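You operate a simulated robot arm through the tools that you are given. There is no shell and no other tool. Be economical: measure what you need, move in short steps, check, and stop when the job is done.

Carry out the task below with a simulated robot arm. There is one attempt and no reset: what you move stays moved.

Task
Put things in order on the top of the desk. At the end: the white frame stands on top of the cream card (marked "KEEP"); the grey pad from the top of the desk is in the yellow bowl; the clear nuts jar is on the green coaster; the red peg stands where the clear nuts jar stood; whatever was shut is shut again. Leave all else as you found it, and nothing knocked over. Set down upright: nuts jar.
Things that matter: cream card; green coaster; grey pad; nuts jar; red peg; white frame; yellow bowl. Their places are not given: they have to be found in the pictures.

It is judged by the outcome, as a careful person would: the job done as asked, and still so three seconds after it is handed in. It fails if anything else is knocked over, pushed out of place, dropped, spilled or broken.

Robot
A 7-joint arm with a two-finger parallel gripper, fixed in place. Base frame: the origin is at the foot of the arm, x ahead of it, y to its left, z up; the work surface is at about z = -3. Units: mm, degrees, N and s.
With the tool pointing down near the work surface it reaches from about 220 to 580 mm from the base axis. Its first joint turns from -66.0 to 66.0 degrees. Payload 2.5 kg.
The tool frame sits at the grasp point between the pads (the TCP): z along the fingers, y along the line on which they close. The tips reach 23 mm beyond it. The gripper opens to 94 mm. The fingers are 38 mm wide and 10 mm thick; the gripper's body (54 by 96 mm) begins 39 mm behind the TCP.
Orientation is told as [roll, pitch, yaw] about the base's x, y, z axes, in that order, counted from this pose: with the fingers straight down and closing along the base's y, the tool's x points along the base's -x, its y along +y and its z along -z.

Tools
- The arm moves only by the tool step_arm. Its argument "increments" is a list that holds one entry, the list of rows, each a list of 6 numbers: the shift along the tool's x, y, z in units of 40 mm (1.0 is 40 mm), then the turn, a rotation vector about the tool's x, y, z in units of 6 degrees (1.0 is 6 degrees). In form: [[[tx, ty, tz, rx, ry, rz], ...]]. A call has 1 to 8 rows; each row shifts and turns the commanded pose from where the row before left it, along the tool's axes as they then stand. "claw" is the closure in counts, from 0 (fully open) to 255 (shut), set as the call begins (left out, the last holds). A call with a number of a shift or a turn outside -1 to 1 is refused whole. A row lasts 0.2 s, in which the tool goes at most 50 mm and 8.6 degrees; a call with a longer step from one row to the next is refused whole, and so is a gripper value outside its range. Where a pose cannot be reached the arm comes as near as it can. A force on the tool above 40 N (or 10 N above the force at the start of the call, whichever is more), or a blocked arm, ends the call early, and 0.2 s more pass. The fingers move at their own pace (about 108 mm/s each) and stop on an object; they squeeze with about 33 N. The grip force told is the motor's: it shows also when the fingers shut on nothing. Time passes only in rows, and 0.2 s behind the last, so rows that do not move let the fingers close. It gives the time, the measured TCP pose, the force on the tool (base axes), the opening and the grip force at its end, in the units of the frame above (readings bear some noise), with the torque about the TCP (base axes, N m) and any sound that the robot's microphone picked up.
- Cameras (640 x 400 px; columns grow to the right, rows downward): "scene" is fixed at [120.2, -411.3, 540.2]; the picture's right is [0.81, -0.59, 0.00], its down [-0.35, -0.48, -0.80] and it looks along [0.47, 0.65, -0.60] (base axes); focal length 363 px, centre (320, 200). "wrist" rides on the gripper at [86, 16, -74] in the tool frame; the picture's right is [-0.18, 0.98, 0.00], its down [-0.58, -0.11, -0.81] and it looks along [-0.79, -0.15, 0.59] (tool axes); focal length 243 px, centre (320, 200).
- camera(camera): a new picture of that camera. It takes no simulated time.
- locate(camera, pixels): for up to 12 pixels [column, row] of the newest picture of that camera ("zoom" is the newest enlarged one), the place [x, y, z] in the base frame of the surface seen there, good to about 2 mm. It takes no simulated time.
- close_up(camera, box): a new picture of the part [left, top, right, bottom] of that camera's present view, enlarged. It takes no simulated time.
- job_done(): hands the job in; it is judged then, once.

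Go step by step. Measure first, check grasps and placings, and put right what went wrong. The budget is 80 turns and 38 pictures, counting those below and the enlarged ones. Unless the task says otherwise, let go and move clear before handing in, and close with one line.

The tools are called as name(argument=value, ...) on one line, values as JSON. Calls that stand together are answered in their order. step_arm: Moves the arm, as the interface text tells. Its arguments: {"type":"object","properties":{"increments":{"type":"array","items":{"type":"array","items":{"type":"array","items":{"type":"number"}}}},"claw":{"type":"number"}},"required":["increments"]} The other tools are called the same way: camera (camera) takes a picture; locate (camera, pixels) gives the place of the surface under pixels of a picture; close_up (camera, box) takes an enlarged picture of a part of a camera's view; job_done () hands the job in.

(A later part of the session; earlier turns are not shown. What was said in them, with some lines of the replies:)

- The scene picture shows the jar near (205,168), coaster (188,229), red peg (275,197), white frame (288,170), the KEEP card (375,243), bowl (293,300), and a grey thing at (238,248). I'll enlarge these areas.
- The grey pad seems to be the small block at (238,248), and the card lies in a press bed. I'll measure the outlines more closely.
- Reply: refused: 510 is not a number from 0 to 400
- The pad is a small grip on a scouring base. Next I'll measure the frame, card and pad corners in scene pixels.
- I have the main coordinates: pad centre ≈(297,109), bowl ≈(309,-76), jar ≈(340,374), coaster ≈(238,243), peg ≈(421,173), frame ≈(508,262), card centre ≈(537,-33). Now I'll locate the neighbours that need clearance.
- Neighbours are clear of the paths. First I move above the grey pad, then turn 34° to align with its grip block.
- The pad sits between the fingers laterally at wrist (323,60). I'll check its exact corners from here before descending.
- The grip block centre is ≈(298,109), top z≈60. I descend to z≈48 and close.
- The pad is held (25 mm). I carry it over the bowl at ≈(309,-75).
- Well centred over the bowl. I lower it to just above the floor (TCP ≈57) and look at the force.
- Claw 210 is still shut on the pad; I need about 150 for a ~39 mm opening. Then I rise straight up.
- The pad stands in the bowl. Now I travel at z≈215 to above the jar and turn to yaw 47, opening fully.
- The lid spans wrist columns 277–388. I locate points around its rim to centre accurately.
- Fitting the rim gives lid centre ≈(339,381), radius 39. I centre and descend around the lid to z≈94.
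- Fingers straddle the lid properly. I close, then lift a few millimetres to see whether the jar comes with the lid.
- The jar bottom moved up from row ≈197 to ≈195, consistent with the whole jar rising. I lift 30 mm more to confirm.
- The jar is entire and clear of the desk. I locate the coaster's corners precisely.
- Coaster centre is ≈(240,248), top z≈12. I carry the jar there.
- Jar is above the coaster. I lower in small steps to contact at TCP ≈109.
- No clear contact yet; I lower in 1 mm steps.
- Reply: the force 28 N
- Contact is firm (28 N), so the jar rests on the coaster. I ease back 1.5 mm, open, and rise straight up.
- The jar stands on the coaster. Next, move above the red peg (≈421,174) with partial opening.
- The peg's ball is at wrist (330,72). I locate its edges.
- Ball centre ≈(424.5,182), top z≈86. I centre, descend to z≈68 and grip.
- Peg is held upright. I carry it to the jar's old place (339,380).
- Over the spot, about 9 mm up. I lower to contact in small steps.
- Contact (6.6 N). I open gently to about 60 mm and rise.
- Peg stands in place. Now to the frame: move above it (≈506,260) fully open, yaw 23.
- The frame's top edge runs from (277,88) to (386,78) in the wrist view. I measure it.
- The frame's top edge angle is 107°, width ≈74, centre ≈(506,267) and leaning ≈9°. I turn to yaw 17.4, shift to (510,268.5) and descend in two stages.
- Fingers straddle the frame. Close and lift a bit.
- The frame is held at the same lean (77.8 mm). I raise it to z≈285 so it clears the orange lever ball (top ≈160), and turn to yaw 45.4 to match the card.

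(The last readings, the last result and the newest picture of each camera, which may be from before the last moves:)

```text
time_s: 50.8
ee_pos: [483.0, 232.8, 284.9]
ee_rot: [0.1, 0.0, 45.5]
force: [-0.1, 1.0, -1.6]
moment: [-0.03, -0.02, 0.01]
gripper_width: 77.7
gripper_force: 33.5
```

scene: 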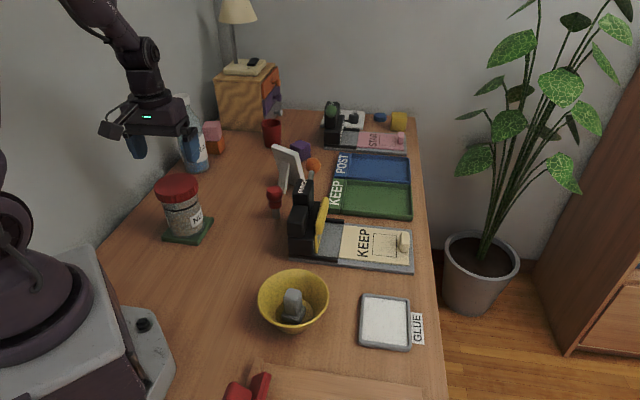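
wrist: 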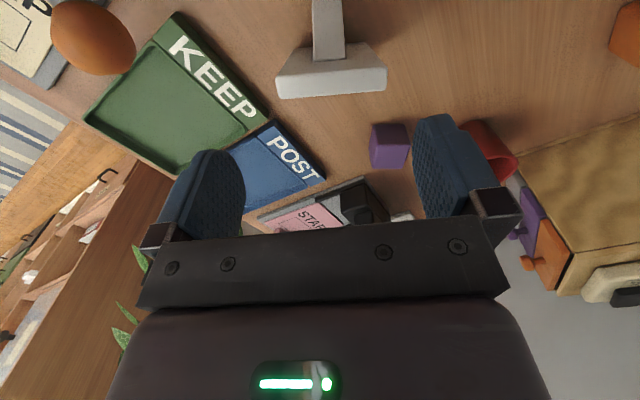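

At height and aligned. Now move over the card target (529,-20.5).

step_arm(increments=[[[0.526, -0.7515, 0, 0, 0, 0], [0.526, -0.7515, 0, 0, 0, 0], [0.526, -0.7515, 0, 0, 0, 0], [0.526, -0.7515, 0, 0, 0, 0], [0.526, -0.7515, 0, 0, 0, 0], [0.526, -0.7515, 0, 0, 0, 0], [0.526, -0.7515, 0, 0, 0, 0], [0, 0, 0, 0, 0, 0]]])

step_arm(increments=[[[0, 0, 1, 0, 0, 0], [0, 0, 1, 0, 0, 0], [0, 0, 0.8, 0, 0, 0], [0, 0, 0.4, 0, 0, 0], [0, 0, 0, 0, 0, 0], [0, 0, 0, 0, 0, 0]]])

close_up(camera="scene", box=[280, 140, 440, 290])

```text
time_s: 52.6
ee_pos: [528.9, -23.2, 283.4]
ee_rot: [0.0, -0.1, 45.3]
force: [-0.1, 0.4, -1.8]
moment: [-0.05, 0.03, 0.01]
gripper_width: 77.7
gripper_force: 32.6
```

```text
time_s: 54.0
ee_pos: [525.7, -20.7, 156.9]
ee_rot: [0.0, -0.1, 45.4]
force: [0.6, 0.2, -1.4]
moment: [-0.02, -0.02, -0.02]
gripper_width: 77.5
gripper_force: 33.1
```

```text
2.67 times, centred on (360, 215) of scene
```

zoom: 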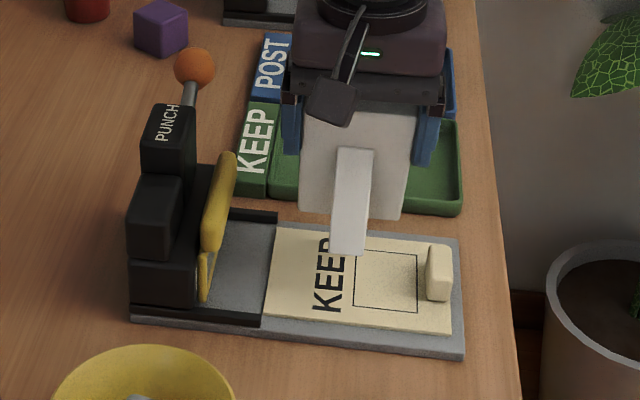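

The frame hangs ≈47 mm over the card. I check where the feet are relative to the card corners.

locate(camera="zoom", pixels=[[301, 208], [401, 215], [334, 250], [362, 251], [347, 246], [266, 311], [281, 230], [449, 330], [428, 295], [430, 250]])

```text
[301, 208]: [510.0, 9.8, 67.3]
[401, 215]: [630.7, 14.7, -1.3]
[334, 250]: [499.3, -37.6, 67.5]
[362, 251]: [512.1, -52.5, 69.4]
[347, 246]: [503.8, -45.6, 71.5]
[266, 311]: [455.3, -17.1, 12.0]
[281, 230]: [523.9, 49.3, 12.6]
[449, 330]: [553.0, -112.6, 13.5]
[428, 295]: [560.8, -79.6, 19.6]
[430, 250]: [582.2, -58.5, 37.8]
```

Footprint is u 20–95, v 14–68 on a card 0–116 by 0–94; a 4 mm forward shift centres it. Then lower to ~5 mm above the card.

step_arm(increments=[[[-0.1, 0, 0, 0, 0, 0], [0, 0, 0.4, 0, 0, 0], [0, 0, 0.4, 0, 0, 0], [0, 0, 0.2, 0, 0, 0], [0, 0, 0, 0, 0, 0], [0, 0, 0, 0, 0, 0]]])

step_arm(increments=[[[0, 0, 0.05, 0, 0, 0], [0, 0, 0, 0, 0, 0]]])

close_up(camera="scene", box=[300, 160, 440, 280])

```text
time_s: 55.4
ee_pos: [531.9, -18.2, 116.3]
ee_rot: [0.0, 0.0, 45.4]
force: [-0.1, 0.3, -1.8]
moment: [-0.01, 0.02, 0.01]
gripper_width: 77.8
gripper_force: 32.7
```

```text
time_s: 56.0
ee_pos: [533.0, -17.9, 115.3]
ee_rot: [0.0, 0.1, 45.5]
force: [0.0, 0.2, -2.2]
moment: [0.0, 0.01, -0.01]
gripper_width: 77.7
gripper_force: 33.4
```

```text
3.33 times, centred on (370, 220) of scene
```

zoom: 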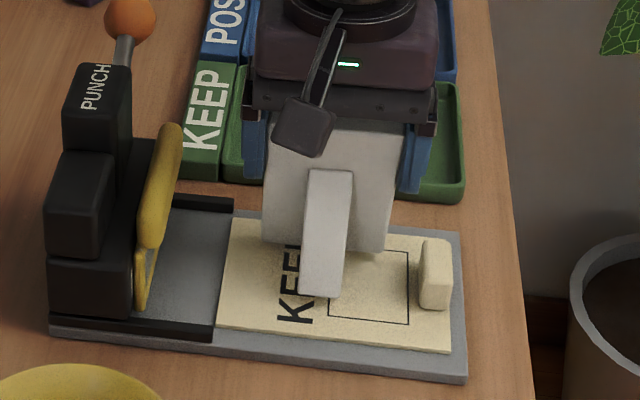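

Close to the card, well within it. I lower in 1–1.5 mm steps until contact.

step_arm(increments=[[[0, 0, 0.05, 0, 0, 0], [0, 0, 0, 0, 0, 0]]])

step_arm(increments=[[[0, 0, 0.035, 0, 0, 0], [0, 0, 0, 0, 0, 0]]])

step_arm(increments=[[[0, 0, 0.03, 0, 0, 0], [0, 0, 0, 0, 0, 0]]])

```text
time_s: 56.6
ee_pos: [532.5, -17.7, 112.9]
ee_rot: [0.0, 0.1, 45.4]
force: [-0.1, 0.0, -2.1]
moment: [-0.02, 0.02, 0.02]
gripper_width: 77.8
gripper_force: 32.7
```

```text
time_s: 57.2
ee_pos: [533.3, -18.2, 110.8]
ee_rot: [0.1, 0.0, 45.4]
force: [0.5, -0.1, -1.0]
moment: [-0.01, 0.02, 0.0]
gripper_width: 77.6
gripper_force: 33.0
```

```text
time_s: 57.8
ee_pos: [532.3, -17.7, 110.3]
ee_rot: [0.0, 0.0, 45.4]
force: [-0.4, -0.1, -1.8]
moment: [-0.05, 0.03, -0.01]
gripper_width: 77.7
gripper_force: 33.0
```

step_arm(increments=[[[0, 0, 0.03, 0, 0, 0], [0, 0, 0, 0, 0, 0]]])

```text
time_s: 58.4
ee_pos: [531.5, -17.4, 106.7]
ee_rot: [-0.1, 0.0, 45.4]
force: [0.2, -0.6, -1.2]
moment: [-0.01, 0.03, -0.02]
gripper_width: 77.8
gripper_force: 33.2
```

No contact yet (force still ≈-1.2 N); continue 1 mm at a time.

step_arm(increments=[[[0, 0, 0.025, 0, 0, 0], [0, 0, 0, 0, 0, 0]]])

```text
time_s: 59.0
ee_pos: [532.4, -18.1, 108.1]
ee_rot: [0.0, 0.1, 45.5]
force: [-0.8, -0.1, 0.9]
moment: [-0.04, 0.03, 0.0]
gripper_width: 77.6
gripper_force: 33.4
```

step_arm(increments=[[[0, 0, 0.025, 0, 0, 0], [0, 0, 0, 0, 0, 0]]])

```text
time_s: 59.6
ee_pos: [531.6, -17.6, 106.3]
ee_rot: [0.0, -0.1, 45.4]
force: [1.3, -0.9, 4.9]
moment: [-0.05, -0.02, 0.0]
gripper_width: 77.5
gripper_force: 32.9
```

Contact now (≈5 N up). I look before letting go.

close_up(camera="scene", box=[310, 170, 430, 280])

```text
3.64 times, centred on (370, 225) of scene
```

zoom: 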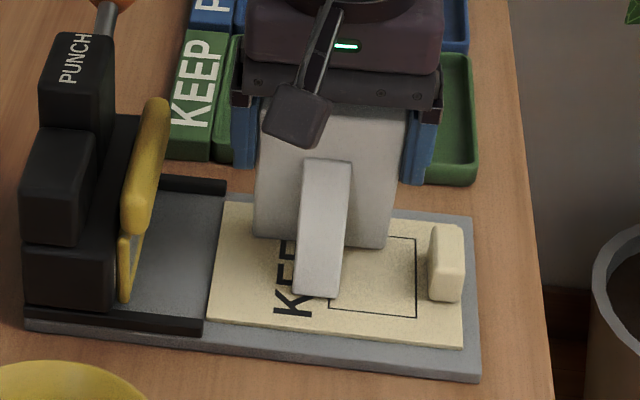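

The frame rests flat on the card. I open and rise straight up.

step_arm(increments=[[[0, 0, 0, 0, 0, 0], [0, 0, 0, 0, 0, 0], [0, 0, 0, 0, 0, 0]]], claw=0)

step_arm(increments=[[[0, 0, -0.2, 0, 0, 0], [0, 0, -0.5, 0, 0, 0], [0, 0, -1, 0, 0, 0], [0, 0, -1, 0, 0, 0], [0, 0, -1, 0, 0, 0], [0, 0, 0, 0, 0, 0]]])

camera(camera="scene")

close_up(camera="scene", box=[280, 140, 440, 280])

```text
time_s: 60.4
ee_pos: [532.1, -18.6, 107.2]
ee_rot: [0.0, 0.0, 45.3]
force: [-1.0, 0.0, -0.5]
moment: [0.02, 0.01, -0.02]
gripper_width: 94.0
gripper_force: 0.2
```

```text
time_s: 61.8
ee_pos: [531.5, -14.0, 251.1]
ee_rot: [0.0, 0.0, 45.4]
force: [0.1, -0.7, 0.5]
moment: [-0.01, 0.0, 0.02]
gripper_width: 94.1
gripper_force: 0.1
```

```text
7 pictures are left
```

scene: 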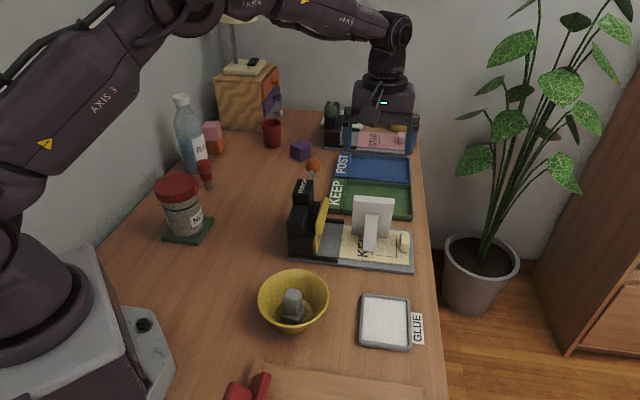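

```text
2.86 times, centred on (360, 210) of scene
```

zoom: 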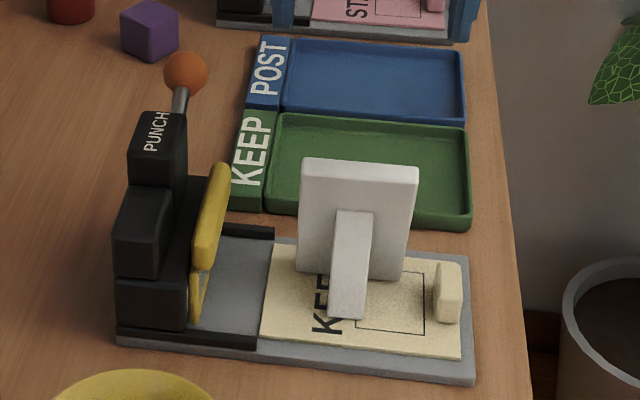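

The frame stands on the card, the pad is in the bowl, the jar is on the coaster and the peg is on the jar's old spot. Nothing else has moved, nothing was opened, and the arm is clear, so I hand in.

job_done()

```text
The job is handed in.
```

The job is handed in. The white frame stands on the cream "KEEP" card, the grey pad is in the yellow bowl, the nuts jar is upright on the green coaster, and the red peg stands where the jar was. I opened nothing that needed shutting, and the last picture shows nothing else moved or knocked over.
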